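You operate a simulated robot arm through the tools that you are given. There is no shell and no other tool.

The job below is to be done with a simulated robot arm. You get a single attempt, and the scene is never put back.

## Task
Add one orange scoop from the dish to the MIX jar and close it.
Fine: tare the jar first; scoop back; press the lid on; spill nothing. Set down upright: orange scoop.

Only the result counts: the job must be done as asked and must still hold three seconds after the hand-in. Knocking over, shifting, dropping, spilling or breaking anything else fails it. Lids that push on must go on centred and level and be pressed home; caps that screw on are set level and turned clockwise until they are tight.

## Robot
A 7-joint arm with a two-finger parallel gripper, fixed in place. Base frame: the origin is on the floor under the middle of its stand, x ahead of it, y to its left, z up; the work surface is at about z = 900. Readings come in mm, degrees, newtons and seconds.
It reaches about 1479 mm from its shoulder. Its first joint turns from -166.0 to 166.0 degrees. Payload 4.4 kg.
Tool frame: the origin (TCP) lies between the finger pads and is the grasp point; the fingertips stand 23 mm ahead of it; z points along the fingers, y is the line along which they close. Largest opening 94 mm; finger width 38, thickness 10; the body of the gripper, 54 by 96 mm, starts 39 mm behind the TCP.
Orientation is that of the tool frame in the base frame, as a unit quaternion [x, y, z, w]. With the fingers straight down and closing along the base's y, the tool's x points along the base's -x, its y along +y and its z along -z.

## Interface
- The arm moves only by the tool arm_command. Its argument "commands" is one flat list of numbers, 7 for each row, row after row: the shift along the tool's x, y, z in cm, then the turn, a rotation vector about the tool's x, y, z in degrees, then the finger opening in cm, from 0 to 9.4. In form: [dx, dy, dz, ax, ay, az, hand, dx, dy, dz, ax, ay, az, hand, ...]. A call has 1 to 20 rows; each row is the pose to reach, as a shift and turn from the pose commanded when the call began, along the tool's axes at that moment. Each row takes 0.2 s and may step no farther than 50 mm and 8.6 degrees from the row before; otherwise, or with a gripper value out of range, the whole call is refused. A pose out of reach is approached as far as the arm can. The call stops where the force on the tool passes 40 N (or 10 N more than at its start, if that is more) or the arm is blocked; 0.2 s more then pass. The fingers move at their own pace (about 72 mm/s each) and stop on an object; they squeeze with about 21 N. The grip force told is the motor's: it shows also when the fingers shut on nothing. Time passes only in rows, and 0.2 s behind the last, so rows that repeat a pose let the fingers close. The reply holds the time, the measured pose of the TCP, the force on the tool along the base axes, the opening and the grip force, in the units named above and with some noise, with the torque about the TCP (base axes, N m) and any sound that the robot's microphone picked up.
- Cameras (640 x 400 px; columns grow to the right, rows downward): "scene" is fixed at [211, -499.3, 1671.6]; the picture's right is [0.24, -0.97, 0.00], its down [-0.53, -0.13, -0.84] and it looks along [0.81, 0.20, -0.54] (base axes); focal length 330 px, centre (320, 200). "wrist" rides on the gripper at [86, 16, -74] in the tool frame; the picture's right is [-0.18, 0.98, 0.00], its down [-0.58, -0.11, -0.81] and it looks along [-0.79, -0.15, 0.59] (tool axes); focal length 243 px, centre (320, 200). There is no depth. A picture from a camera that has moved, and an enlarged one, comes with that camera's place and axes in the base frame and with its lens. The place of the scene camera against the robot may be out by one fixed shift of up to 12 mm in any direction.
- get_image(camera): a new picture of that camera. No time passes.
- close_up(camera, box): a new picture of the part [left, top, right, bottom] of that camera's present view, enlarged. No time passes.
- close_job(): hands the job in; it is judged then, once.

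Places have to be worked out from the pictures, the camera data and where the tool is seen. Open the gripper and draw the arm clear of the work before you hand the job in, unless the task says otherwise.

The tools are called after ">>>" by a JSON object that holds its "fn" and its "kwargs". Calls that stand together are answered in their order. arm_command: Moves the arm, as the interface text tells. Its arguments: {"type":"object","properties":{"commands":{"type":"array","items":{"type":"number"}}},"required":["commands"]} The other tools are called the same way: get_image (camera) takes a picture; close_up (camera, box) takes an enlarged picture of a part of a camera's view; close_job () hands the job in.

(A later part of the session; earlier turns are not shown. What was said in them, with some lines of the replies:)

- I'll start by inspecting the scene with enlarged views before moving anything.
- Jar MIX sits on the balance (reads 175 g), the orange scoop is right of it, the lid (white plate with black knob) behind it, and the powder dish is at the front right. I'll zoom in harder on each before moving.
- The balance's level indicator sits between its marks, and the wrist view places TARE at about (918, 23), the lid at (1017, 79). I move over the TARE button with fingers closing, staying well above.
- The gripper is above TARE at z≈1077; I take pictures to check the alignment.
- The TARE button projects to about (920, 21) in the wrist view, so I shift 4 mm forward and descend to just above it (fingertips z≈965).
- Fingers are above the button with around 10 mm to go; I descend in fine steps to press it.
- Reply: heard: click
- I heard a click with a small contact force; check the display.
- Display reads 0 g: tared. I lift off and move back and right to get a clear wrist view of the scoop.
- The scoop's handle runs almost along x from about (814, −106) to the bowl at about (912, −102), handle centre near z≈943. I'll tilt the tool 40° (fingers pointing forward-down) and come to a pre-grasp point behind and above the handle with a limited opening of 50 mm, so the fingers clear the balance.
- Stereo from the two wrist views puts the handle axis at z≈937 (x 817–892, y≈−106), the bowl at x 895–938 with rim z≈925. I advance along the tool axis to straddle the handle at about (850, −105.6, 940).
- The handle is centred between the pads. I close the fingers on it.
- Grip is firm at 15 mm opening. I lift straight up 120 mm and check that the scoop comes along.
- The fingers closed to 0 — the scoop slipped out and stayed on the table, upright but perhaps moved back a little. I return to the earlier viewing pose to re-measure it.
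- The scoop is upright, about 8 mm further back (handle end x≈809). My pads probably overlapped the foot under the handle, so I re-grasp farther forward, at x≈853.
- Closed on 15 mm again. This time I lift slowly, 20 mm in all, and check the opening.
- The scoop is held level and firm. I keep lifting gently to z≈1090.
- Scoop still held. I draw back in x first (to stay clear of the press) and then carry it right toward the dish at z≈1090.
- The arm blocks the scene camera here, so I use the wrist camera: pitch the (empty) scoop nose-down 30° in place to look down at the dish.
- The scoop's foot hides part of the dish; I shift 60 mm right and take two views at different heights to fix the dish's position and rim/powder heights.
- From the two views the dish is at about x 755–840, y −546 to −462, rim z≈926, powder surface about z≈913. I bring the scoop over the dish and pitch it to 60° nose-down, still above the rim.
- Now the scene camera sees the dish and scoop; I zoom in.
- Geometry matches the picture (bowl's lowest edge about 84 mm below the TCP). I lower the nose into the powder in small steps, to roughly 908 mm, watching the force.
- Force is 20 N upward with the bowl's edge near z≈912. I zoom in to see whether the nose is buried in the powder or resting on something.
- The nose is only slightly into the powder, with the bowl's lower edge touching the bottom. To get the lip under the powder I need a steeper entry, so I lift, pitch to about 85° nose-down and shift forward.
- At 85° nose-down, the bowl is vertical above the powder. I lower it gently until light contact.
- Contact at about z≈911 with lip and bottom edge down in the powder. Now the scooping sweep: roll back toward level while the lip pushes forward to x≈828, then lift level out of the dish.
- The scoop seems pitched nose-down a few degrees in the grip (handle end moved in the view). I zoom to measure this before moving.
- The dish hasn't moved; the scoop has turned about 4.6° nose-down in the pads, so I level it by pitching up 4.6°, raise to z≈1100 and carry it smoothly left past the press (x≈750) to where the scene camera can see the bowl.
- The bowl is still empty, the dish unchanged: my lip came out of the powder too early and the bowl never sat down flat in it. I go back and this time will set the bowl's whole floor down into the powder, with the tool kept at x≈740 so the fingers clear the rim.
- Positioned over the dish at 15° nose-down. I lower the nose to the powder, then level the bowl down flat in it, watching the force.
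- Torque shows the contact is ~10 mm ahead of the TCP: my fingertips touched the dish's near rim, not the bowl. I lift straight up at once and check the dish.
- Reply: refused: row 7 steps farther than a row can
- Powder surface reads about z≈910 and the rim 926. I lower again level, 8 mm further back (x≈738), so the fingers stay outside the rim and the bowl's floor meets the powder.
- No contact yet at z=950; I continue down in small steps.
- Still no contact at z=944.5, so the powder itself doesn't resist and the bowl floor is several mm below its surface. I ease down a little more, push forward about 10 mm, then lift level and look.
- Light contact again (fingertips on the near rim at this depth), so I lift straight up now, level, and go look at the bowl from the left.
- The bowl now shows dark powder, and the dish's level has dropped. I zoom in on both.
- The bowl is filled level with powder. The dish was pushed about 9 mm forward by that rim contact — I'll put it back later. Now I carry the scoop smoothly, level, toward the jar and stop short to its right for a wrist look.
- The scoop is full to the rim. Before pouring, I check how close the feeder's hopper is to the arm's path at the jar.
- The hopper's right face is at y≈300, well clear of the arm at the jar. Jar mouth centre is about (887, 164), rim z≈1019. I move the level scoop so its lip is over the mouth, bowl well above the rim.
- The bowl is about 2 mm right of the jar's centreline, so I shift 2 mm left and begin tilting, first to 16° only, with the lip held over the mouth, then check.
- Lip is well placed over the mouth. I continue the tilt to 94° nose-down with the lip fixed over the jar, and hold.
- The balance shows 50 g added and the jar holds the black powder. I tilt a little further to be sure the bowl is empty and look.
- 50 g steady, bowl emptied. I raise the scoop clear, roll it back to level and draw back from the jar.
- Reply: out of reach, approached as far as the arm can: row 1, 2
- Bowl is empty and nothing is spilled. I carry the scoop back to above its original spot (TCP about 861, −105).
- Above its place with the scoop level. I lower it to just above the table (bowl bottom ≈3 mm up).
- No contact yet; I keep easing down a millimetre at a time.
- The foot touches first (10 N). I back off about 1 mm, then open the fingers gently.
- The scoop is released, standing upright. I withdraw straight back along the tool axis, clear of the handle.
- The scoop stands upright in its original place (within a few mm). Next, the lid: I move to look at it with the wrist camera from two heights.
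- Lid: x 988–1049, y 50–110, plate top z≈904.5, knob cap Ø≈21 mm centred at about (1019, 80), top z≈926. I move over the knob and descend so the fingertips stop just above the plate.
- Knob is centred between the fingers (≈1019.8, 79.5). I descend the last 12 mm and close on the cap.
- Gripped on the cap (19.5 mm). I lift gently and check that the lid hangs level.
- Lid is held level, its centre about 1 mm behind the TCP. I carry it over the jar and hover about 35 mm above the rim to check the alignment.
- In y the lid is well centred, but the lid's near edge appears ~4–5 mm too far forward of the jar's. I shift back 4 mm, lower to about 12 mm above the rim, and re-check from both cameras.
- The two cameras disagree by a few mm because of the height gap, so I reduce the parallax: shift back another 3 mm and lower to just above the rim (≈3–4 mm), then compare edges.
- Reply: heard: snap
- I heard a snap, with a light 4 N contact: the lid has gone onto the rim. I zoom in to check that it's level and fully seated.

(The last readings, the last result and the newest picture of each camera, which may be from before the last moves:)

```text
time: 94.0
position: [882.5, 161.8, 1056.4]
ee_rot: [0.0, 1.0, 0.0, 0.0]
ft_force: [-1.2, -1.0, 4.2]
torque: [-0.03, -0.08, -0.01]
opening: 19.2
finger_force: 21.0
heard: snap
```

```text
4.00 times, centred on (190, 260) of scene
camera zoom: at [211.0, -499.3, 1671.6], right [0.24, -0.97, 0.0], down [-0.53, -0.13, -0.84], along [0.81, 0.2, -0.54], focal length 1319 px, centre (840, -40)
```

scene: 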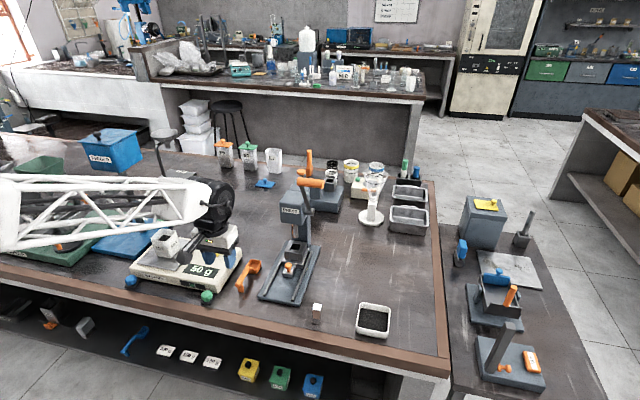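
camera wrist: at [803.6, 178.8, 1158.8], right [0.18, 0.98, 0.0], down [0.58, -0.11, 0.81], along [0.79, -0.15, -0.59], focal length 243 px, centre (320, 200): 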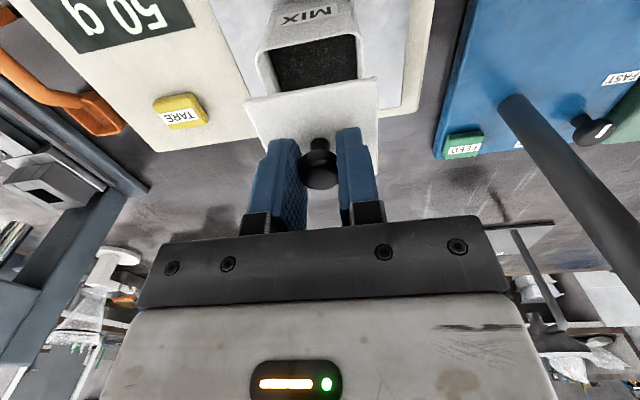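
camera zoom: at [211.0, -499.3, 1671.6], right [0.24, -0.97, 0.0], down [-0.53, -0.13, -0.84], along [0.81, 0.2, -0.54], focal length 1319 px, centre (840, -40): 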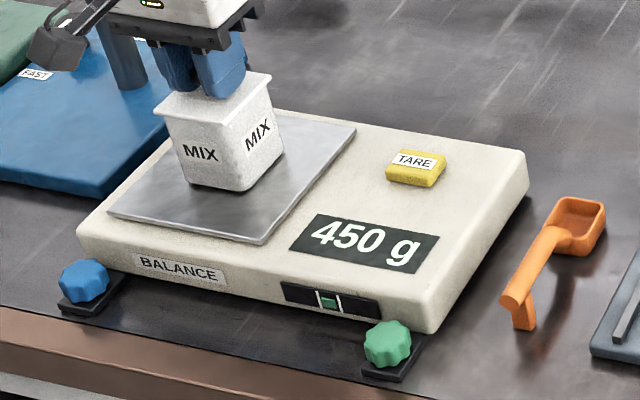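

The lid sits level and flush. I press a little more to make sure it is home.

>>> {"fn": "arm_command", "kwargs": {"commands": [0, 0, 0.1, 0, 0, 0, 0, 0, 0, 0.2, 0, 0, 0, 0, 0, 0, 0.3, 0, 0, 0, 0, 0, 0, 0.3, 0, 0, 0, 0]}}

>>> {"fn": "close_up", "kwargs": {"camera": "scene", "box": [148, 218, 188, 258]}}

```text
time: 95.0
position: [883.1, 163.0, 1054.0]
ee_rot: [0.0, 1.0, 0.0, 0.002]
ft_force: [-2.8, 1.0, 29.3]
torque: [-0.01, -0.04, -0.03]
opening: 20.1
finger_force: 21.1
```

```text
10.00 times, centred on (168, 238) of scene
camera zoom: at [211.0, -499.3, 1671.6], right [0.24, -0.97, 0.0], down [-0.53, -0.13, -0.84], along [0.81, 0.2, -0.54], focal length 3297 px, centre (1840, -180)
```

zoom: 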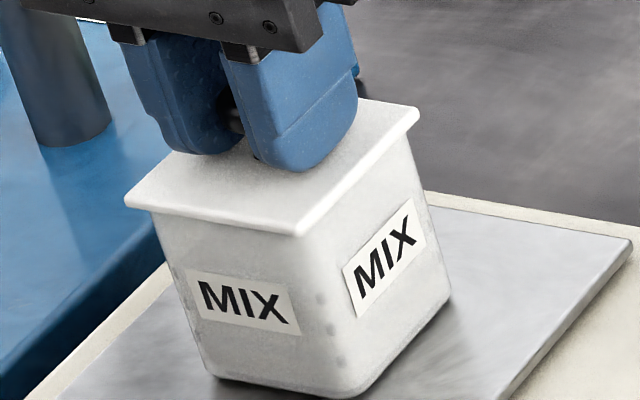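

Pressed with 29 N and it doesn't move further — it's home. I relieve the pressure, open the fingers and withdraw straight up.

>>> {"fn": "arm_command", "kwargs": {"commands": [0, 0, -0.15, 0, 0, 0, 0, 0, 0, -0.28, 0, 0, 0, 0, 0, 0, -0.3, 0, 0, 0, 2.2, 0, 0, -0.3, 0, 0, 0, 3.0, 0, 0, -0.3, 0, 0, 0, 4.5, 0, 0, -0.3, 0, 0, 0, 4.5]}}

>>> {"fn": "arm_command", "kwargs": {"commands": [0, 0, -1, 0, 0, 0, 4.5, 0, 0, -3, 0, 0, 0, 4.5, 0, 0, -6, 0, 0, 0, 4.5, 0, 0, -10, 0, 0, 0, 4.5, 0, 0, -12, 0, 0, 0, 4.5]}}

>>> {"fn": "get_image", "kwargs": {"camera": "wrist"}}

>>> {"fn": "close_up", "kwargs": {"camera": "scene", "box": [110, 210, 270, 310]}}

```text
time: 96.4
position: [882.2, 161.9, 1056.2]
ee_rot: [0.0, 1.0, 0.0, 0.0]
ft_force: [0.2, -0.4, 0.3]
torque: [0.01, -0.02, 0.01]
opening: 45.1
finger_force: 0.1
```

```text
time: 97.6
position: [882.4, 161.4, 1176.7]
ee_rot: [0.0, 1.0, -0.001, 0.0]
ft_force: [-0.1, -0.2, -0.2]
torque: [-0.02, 0.02, 0.0]
opening: 44.8
finger_force: 0.0
```

```text
taken
camera wrist: at [796.0, 178.0, 1250.4], right [0.18, 0.98, 0.0], down [0.58, -0.11, 0.81], along [0.79, -0.15, -0.59], focal length 243 px, centre (320, 200)
```

wrist: 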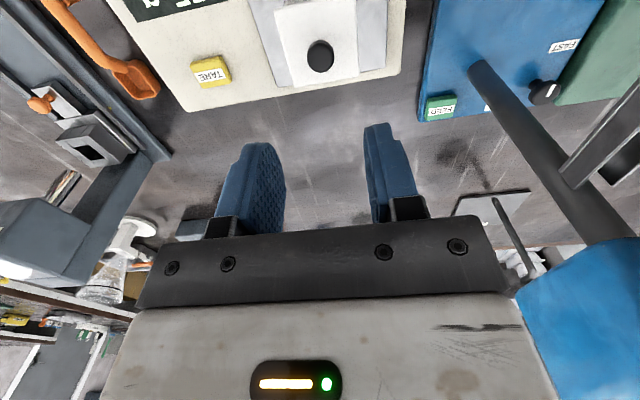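

```text
4.00 times, centred on (190, 260) of scene
camera zoom: at [211.0, -499.3, 1671.6], right [0.24, -0.97, 0.0], down [-0.53, -0.13, -0.84], along [0.81, 0.2, -0.54], focal length 1319 px, centre (840, -40)
```

zoom: 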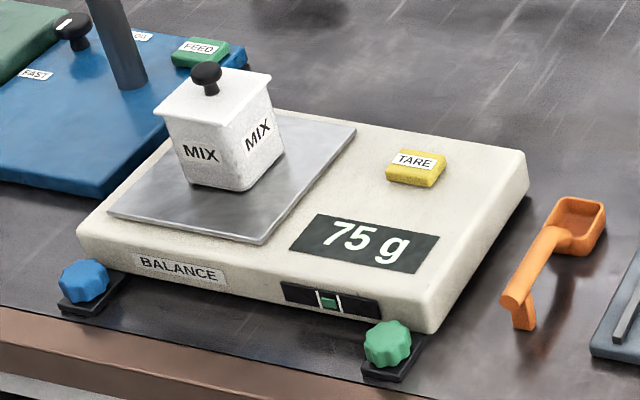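

The jar is closed (75 g = 50 g powder + lid). One thing remains: the dish I nudged ~9 mm forward. I move around the press (x≈722) toward the dish with fingers closed to push it gently back.

>>> {"fn": "arm_command", "kwargs": {"commands": [2, -1, 0, 0, 0, 0, 4, 5.5, -3, 0, 0, 0, 0, 3, 9.5, -6, 0, 0, 0, 0, 2, 13, -9.5, 0, 0, 0, 0, 1, 15, -13.5, 0, 0, 0, 0, 0, 16, -17.8, 0, 0, 0, 0, 0, 16, -22.2, 0, 0, 0, 0, 0, 16, -26.8, 0, 0, 0, 0, 0, 16, -31.4, 0, 0, 0, 0, 0, 16, -36, 0, 0, 0, 0, 0, 16, -40.6, 0, 0, 0, 0, 0, 16, -45.2, 0, 0, 0, 0, 0, 16, -49.8, 0, 0, 0, 0, 0, 16, -54.4, 0, 0, 0, 0, 0, 16, -59, 0, 0, 0, 0, 0, 16, -62.5, 0, 0, 0, 0, 0, 16, -65, 0, 0, 0, 0, 0, 16, -66.2, 0, 0, 0, 0, 0, 16, -66.5, 0, 0, 0, 0, 0, 16, -66.5, 0, 0, 0, 0, 0]}}

>>> {"fn": "get_image", "kwargs": {"camera": "wrist"}}

>>> {"fn": "close_up", "kwargs": {"camera": "scene", "box": [350, 298, 396, 346]}}

```text
time: 101.8
position: [722.0, -502.3, 1176.4]
ee_rot: [0.0, 1.0, 0.001, 0.0]
ft_force: [0.4, -0.2, -0.4]
torque: [0.01, 0.01, 0.03]
opening: 0.0
finger_force: 20.9
```

```text
taken
camera wrist: at [635.7, -485.9, 1249.5], right [0.18, 0.98, 0.0], down [0.58, -0.11, 0.81], along [0.79, -0.15, -0.59], focal length 243 px, centre (320, 200)
```

wrist: 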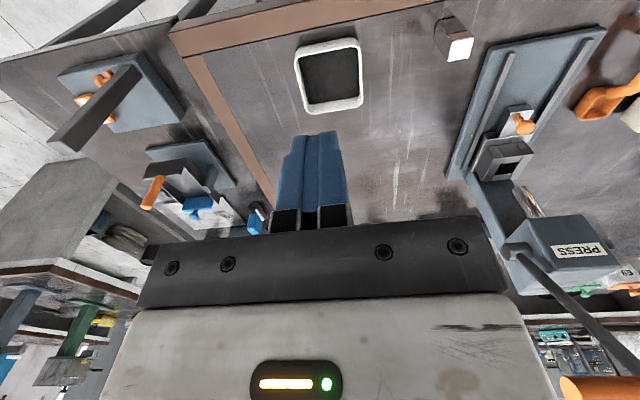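

```text
8.33 times, centred on (373, 322) of scene
camera zoom: at [211.0, -499.3, 1671.6], right [0.24, -0.97, 0.0], down [-0.53, -0.13, -0.84], along [0.81, 0.2, -0.54], focal length 2748 px, centre (-122, -817)
```

zoom: 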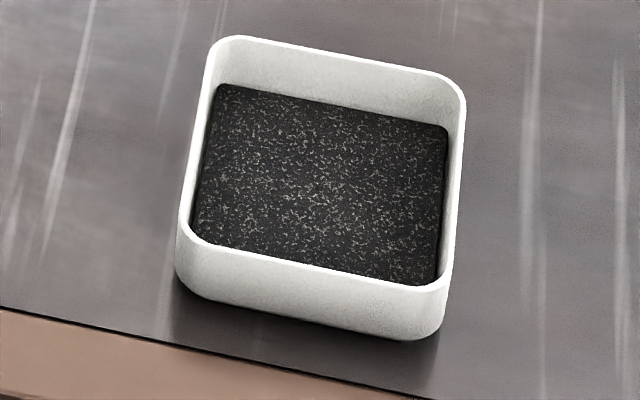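

The dish must go back about 10 mm. I pass high over it and come down behind it (x≈892), fingers closed.

>>> {"fn": "arm_command", "kwargs": {"commands": [-2, -0.1, 0, 0, 0, 0, 0, -6, -0.2, 1, 0, 0, 0, 0, -10.5, -0.2, 2.5, 0, 0, 0, 0, -14.5, -0.2, 4, 0, 0, 0, 0, -16.5, -0.2, 5.5, 0, 0, 0, 0, -17, -0.2, 6, 0, 0, 0, 0, -17, -0.2, 10, 0, 0, 0, 0, -17, -0.2, 14.5, 0, 0, 0, 0, -17, -0.2, 18.5, 0, 0, 0, 0, -17, -0.2, 21.5, 0, 0, 0, 0, -17, -0.2, 23.2, 0, 0, 0, 0, -17, -0.2, 24, 0, 0, 0, 0, -17, -0.2, 24, 0, 0, 0, 0]}}

>>> {"fn": "close_up", "kwargs": {"camera": "scene", "box": [330, 270, 420, 350]}}

>>> {"fn": "get_image", "kwargs": {"camera": "scene"}}

```text
time: 104.6
position: [891.7, -504.0, 934.9]
ee_rot: [0.0, 1.0, 0.0, 0.0]
ft_force: [0.6, -0.1, -0.4]
torque: [0.02, 0.01, -0.02]
opening: 0.0
finger_force: 21.1
```

```text
5.00 times, centred on (375, 310) of scene
camera zoom: at [211.0, -499.3, 1671.6], right [0.24, -0.97, 0.0], down [-0.53, -0.13, -0.84], along [0.81, 0.2, -0.54], focal length 1649 px, centre (45, -350)
```

zoom: 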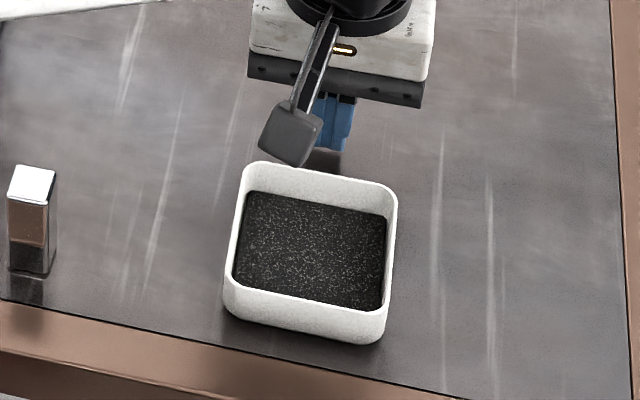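

```text
taken
```

scene: 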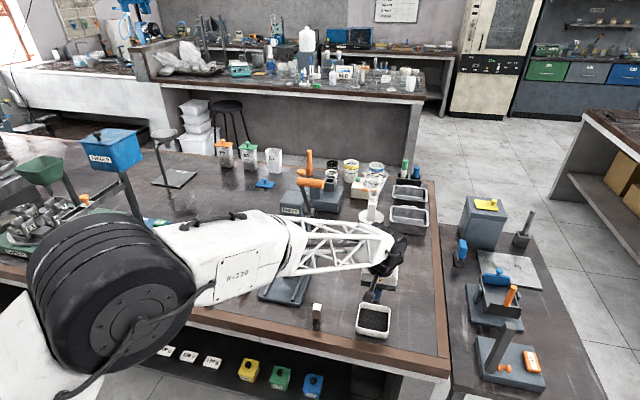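

Behind the dish with fingertips at z≈912. I lower slightly and advance toward the dish wall in small steps, watching for contact.

>>> {"fn": "arm_command", "kwargs": {"commands": [0, 0, 0.3, 0, 0, 0, 0, 0.5, 0, 0.6, 0, 0, 0, 0, 1.0, 0, 0.6, 0, 0, 0, 0, 1.5, 0, 0.6, 0, 0, 0, 0, 1.8, 0, 0.6, 0, 0, 0, 0, 2.0, 0, 0.6, 0, 0, 0, 0, 2.2, 0, 0.6, 0, 0, 0, 0, 2.2, 0, 0.6, 0, 0, 0, 0]}}

>>> {"fn": "close_up", "kwargs": {"camera": "scene", "box": [350, 298, 396, 346]}}

```text
time: 106.4
position: [869.5, -504.9, 928.7]
ee_rot: [0.0, 1.0, 0.0, 0.0]
ft_force: [-0.3, 0.4, 0.7]
torque: [0.0, 0.0, 0.02]
opening: 0.3
finger_force: 21.7
```

```text
8.33 times, centred on (373, 322) of scene
camera zoom: at [211.0, -499.3, 1671.6], right [0.24, -0.97, 0.0], down [-0.53, -0.13, -0.84], along [0.81, 0.2, -0.54], focal length 2748 px, centre (-122, -817)
```

zoom: 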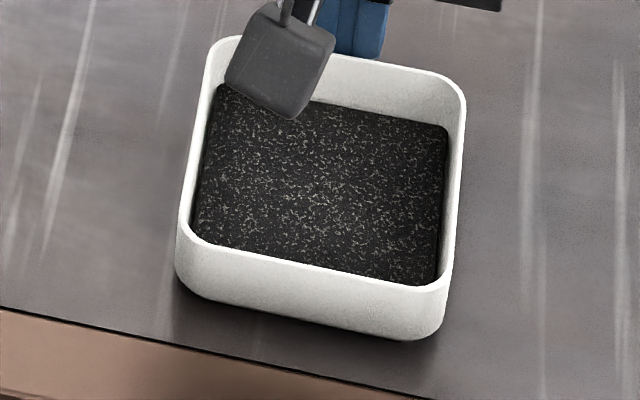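

About at the wall now. I push slowly back 8 mm and compare with the earlier picture.

>>> {"fn": "arm_command", "kwargs": {"commands": [0.15, 0, 0, 0, 0, 0, 0, 0.3, 0, 0, 0, 0, 0, 0, 0.45, 0, 0, 0, 0, 0, 0, 0.6, 0, 0, 0, 0, 0, 0, 0.7, 0, 0, 0, 0, 0, 0, 0.8, 0, 0, 0, 0, 0, 0, 0.8, 0, 0, 0, 0, 0, 0]}}

>>> {"fn": "close_up", "kwargs": {"camera": "scene", "box": [350, 298, 396, 346]}}

```text
time: 108.0
position: [861.6, -504.3, 930.3]
ee_rot: [0.001, 1.0, -0.001, 0.0]
ft_force: [0.8, 0.2, 0.1]
torque: [0.0, 0.01, -0.02]
opening: 0.2
finger_force: 20.9
```

```text
8.33 times, centred on (373, 322) of scene
camera zoom: at [211.0, -499.3, 1671.6], right [0.24, -0.97, 0.0], down [-0.53, -0.13, -0.84], along [0.81, 0.2, -0.54], focal length 2748 px, centre (-122, -817)
```

zoom: 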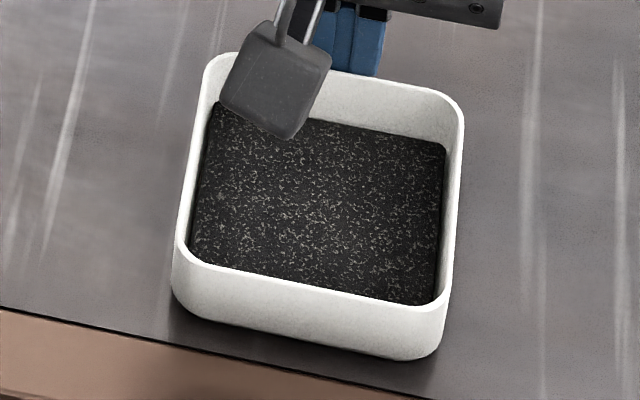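

The dish follows; comparing with its original picture, about 2.5–3 mm remain. I push that last bit.

>>> {"fn": "arm_command", "kwargs": {"commands": [0.1, 0, 0, 0, 0, 0, 0, 0.2, 0, 0, 0, 0, 0, 0, 0.28, 0, 0, 0, 0, 0, 0, 0.28, 0, 0, 0, 0, 0, 0]}}

>>> {"fn": "close_up", "kwargs": {"camera": "scene", "box": [350, 298, 396, 346]}}

>>> {"fn": "close_up", "kwargs": {"camera": "scene", "box": [300, 290, 400, 352]}}

```text
time: 109.0
position: [859.6, -504.3, 929.9]
ee_rot: [0.0, 1.0, -0.001, 0.0]
ft_force: [0.3, -0.5, 0.2]
torque: [-0.01, 0.0, 0.04]
opening: 0.0
finger_force: 21.4
```

```text
8.33 times, centred on (373, 322) of scene
camera zoom: at [211.0, -499.3, 1671.6], right [0.24, -0.97, 0.0], down [-0.53, -0.13, -0.84], along [0.81, 0.2, -0.54], focal length 2748 px, centre (-122, -817)
```

zoom: 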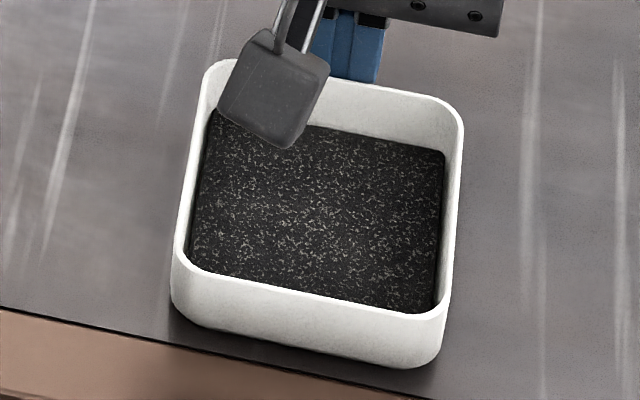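

```text
6.40 times, centred on (350, 321) of scene
camera zoom: at [211.0, -499.3, 1671.6], right [0.24, -0.97, 0.0], down [-0.53, -0.13, -0.84], along [0.81, 0.2, -0.54], focal length 2110 px, centre (128, -574)
```

zoom: 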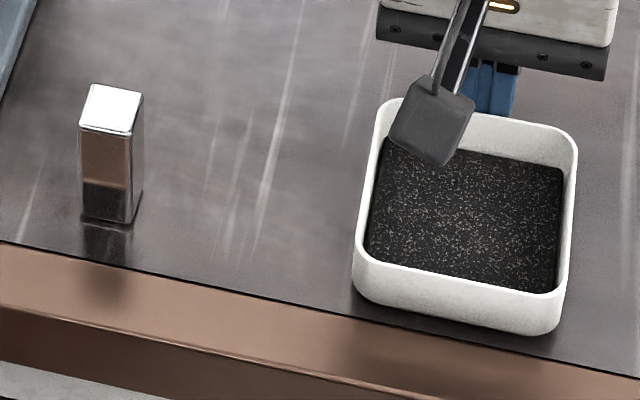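

The dish matches its original position within about 1 mm. I back away from it, rise, and draw the arm clear.

>>> {"fn": "arm_command", "kwargs": {"commands": [-0.4, 0, 0, 0, 0, 0, 0, -1.2, 0, 0, 0, 0, 0, 0, -2.0, 0, -0.5, 0, 0, 0, 0, -2.0, 0, -3, 0, 0, 0, 0, -2.0, 0, -7, 0, 0, 0, 0, -2.0, 0, -11.5, 0, 0, 0, 1, -2.0, 0, -16, 0, 0, 0, 3, -2.0, 0, -20.5, 0, 0, 0, 5, 0, 0, -24, 0, 0, 0, 5, 4, 0, -26, 0, 0, 0, 5, 8, 0, -27, 0, 0, 0, 5, 11, 0, -27, 0, 0, 0, 5, 13, 0, -27, 0, 0, 0, 5, 14, 0, -27, 0, 0, 0, 5, 14, 0, -27, 0, 0, 0, 5]}}

>>> {"fn": "get_image", "kwargs": {"camera": "scene"}}

>>> {"fn": "close_up", "kwargs": {"camera": "scene", "box": [350, 298, 396, 346]}}

>>> {"fn": "get_image", "kwargs": {"camera": "wrist"}}

```text
time: 112.2
position: [719.6, -504.8, 1200.8]
ee_rot: [0.0, 1.0, 0.0, 0.0]
ft_force: [-0.6, -0.7, 0.1]
torque: [0.01, -0.02, 0.0]
opening: 50.1
finger_force: 0.1
```

```text
taken
```

scene: 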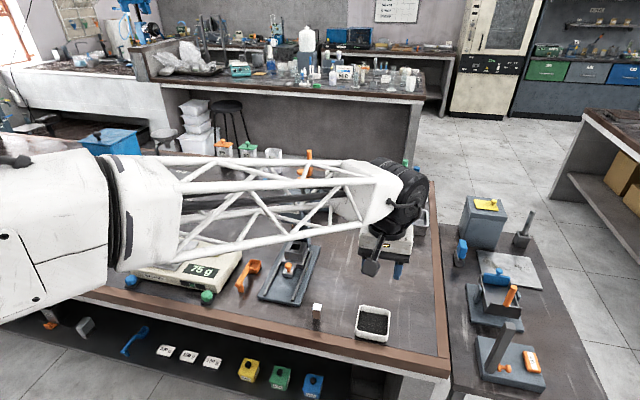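

```text
8.33 times, centred on (373, 322) of scene
camera zoom: at [211.0, -499.3, 1671.6], right [0.24, -0.97, 0.0], down [-0.53, -0.13, -0.84], along [0.81, 0.2, -0.54], focal length 2748 px, centre (-122, -817)
```

zoom: 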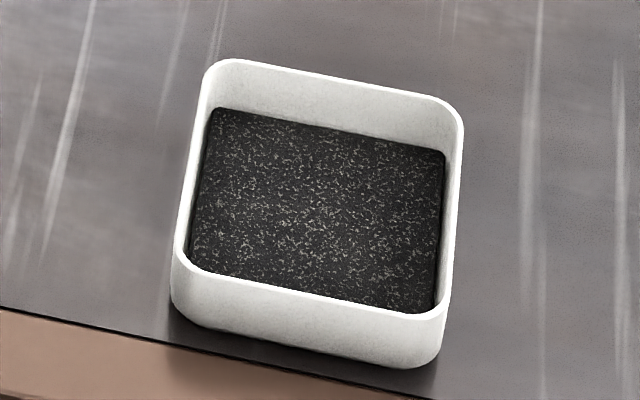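

```text
taken
camera wrist: at [633.8, -489.0, 1273.8], right [0.18, 0.98, 0.0], down [0.58, -0.11, 0.81], along [0.79, -0.15, -0.59], focal length 243 px, centre (320, 200)
```

wrist: 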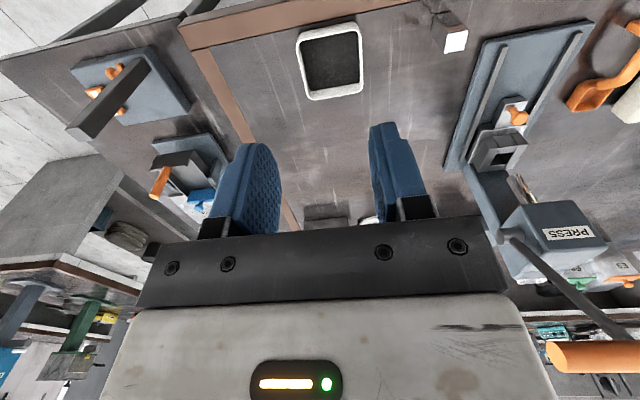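

The dish is back in its place. I return the arm toward its start pose, high and clear, for a last look at everything.

>>> {"fn": "arm_command", "kwargs": {"commands": [0, 0, -3, 0, 0, 0, 5, 0, 0, -7, 0, 0, 0, 5, 0, 2, -11, 0, 0, 0, 5, 0, 6, -12.5, 0, 0, 0, 5, 0, 10.5, -12.5, 0, 0, 0, 5, 0, 15, -12.5, 0, 0, 0, 5, 0, 19.5, -12.5, 0, 0, 0, 5, 0, 24, -12.5, 0, 0, 0, 5, 0, 28.5, -12.5, 0, 0, 0, 5, 0, 33, -12.5, 0, 0, 0, 5, 0, 37.5, -12.5, 0, 0, 0, 5, 0, 42, -12.5, 0, 0, 0, 5, -2, 46, -12.5, 0, 0, 0, 5, -5, 49, -12.5, 0, 0, 0, 5, -9, 50, -12.5, 0, 0, 0, 5, -13, 50, -12.5, 0, 0, 0, 5, -16, 50, -12.5, 0, 0, 0, 5, -16, 50, -12.5, 0, 0, 0, 5]}}

>>> {"fn": "get_image", "kwargs": {"camera": "scene"}}

>>> {"fn": "close_up", "kwargs": {"camera": "scene", "box": [110, 210, 270, 310]}}

>>> {"fn": "close_up", "kwargs": {"camera": "scene", "box": [230, 170, 410, 350]}}

```text
time: 116.0
position: [877.9, -3.7, 1324.4]
ee_rot: [0.0, 1.0, 0.0, 0.0]
ft_force: [-0.4, -0.8, 0.4]
torque: [0.0, -0.02, -0.02]
opening: 49.8
finger_force: 0.1
```

```text
taken
```

scene: 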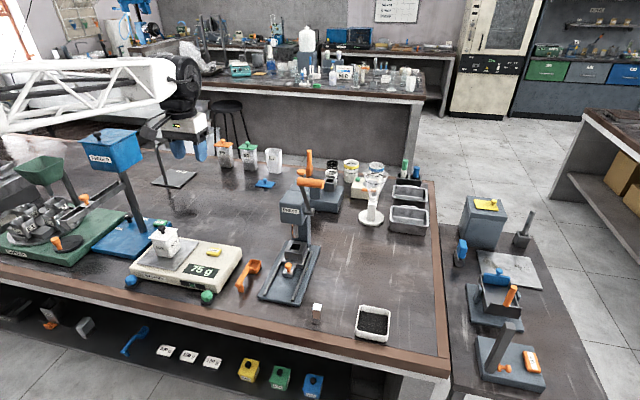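

```text
4.00 times, centred on (190, 260) of scene
camera zoom: at [211.0, -499.3, 1671.6], right [0.24, -0.97, 0.0], down [-0.53, -0.13, -0.84], along [0.81, 0.2, -0.54], focal length 1319 px, centre (840, -40)
```

zoom: 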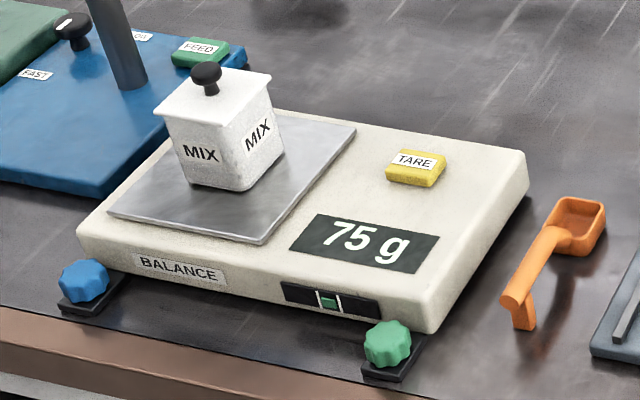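

```text
2.22 times, centred on (320, 260) of scene
camera zoom: at [211.0, -499.3, 1671.6], right [0.24, -0.97, 0.0], down [-0.53, -0.13, -0.84], along [0.81, 0.2, -0.54], focal length 733 px, centre (320, 67)
```

zoom: 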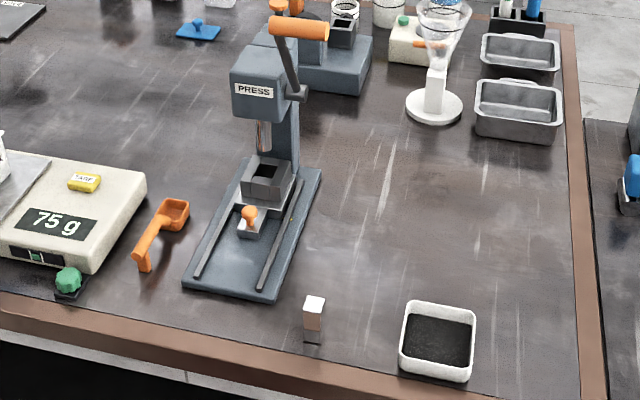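

Everything checks out in the final views. The jar is closed and level on the balance, the scoop is upright in its place, and the dish is back where it was. I see no spills, and the arm is clear with its gripper open, so I hand the job in.

>>> {"fn": "close_job", "kwargs": {}}

```text
The job is handed in.
```

The MIX jar now holds one level orange scoop from the dish, and its lid is on. I've handed the job in, but no verdict has come back yet.

- **Tare:** I pressed TARE before adding anything, and the display went from 175 g to 0 g.
- **Scoop:** The scoop added 50 g, all of it into the jar. The pictures show no spills.
- **Lid:** It snapped on, sat level, and didn't move when pressed with about 29 N. The balance now reads 75 g: the 50 g of powder plus 25 g for the lid.
- **Scoop back:** The orange scoop stands upright within a few millimetres of where it started.

**Dish moved:** While scooping, my fingertips touched the rim of the dish and pushed it forward about 10 mm. I pushed it back at the end, to within about 1 mm of where it was as far as the camera shows.

**First tries:** The scoop slipped out of the gripper on my first pick-up. My first attempt at the dish also came up empty. Neither spilled anything.
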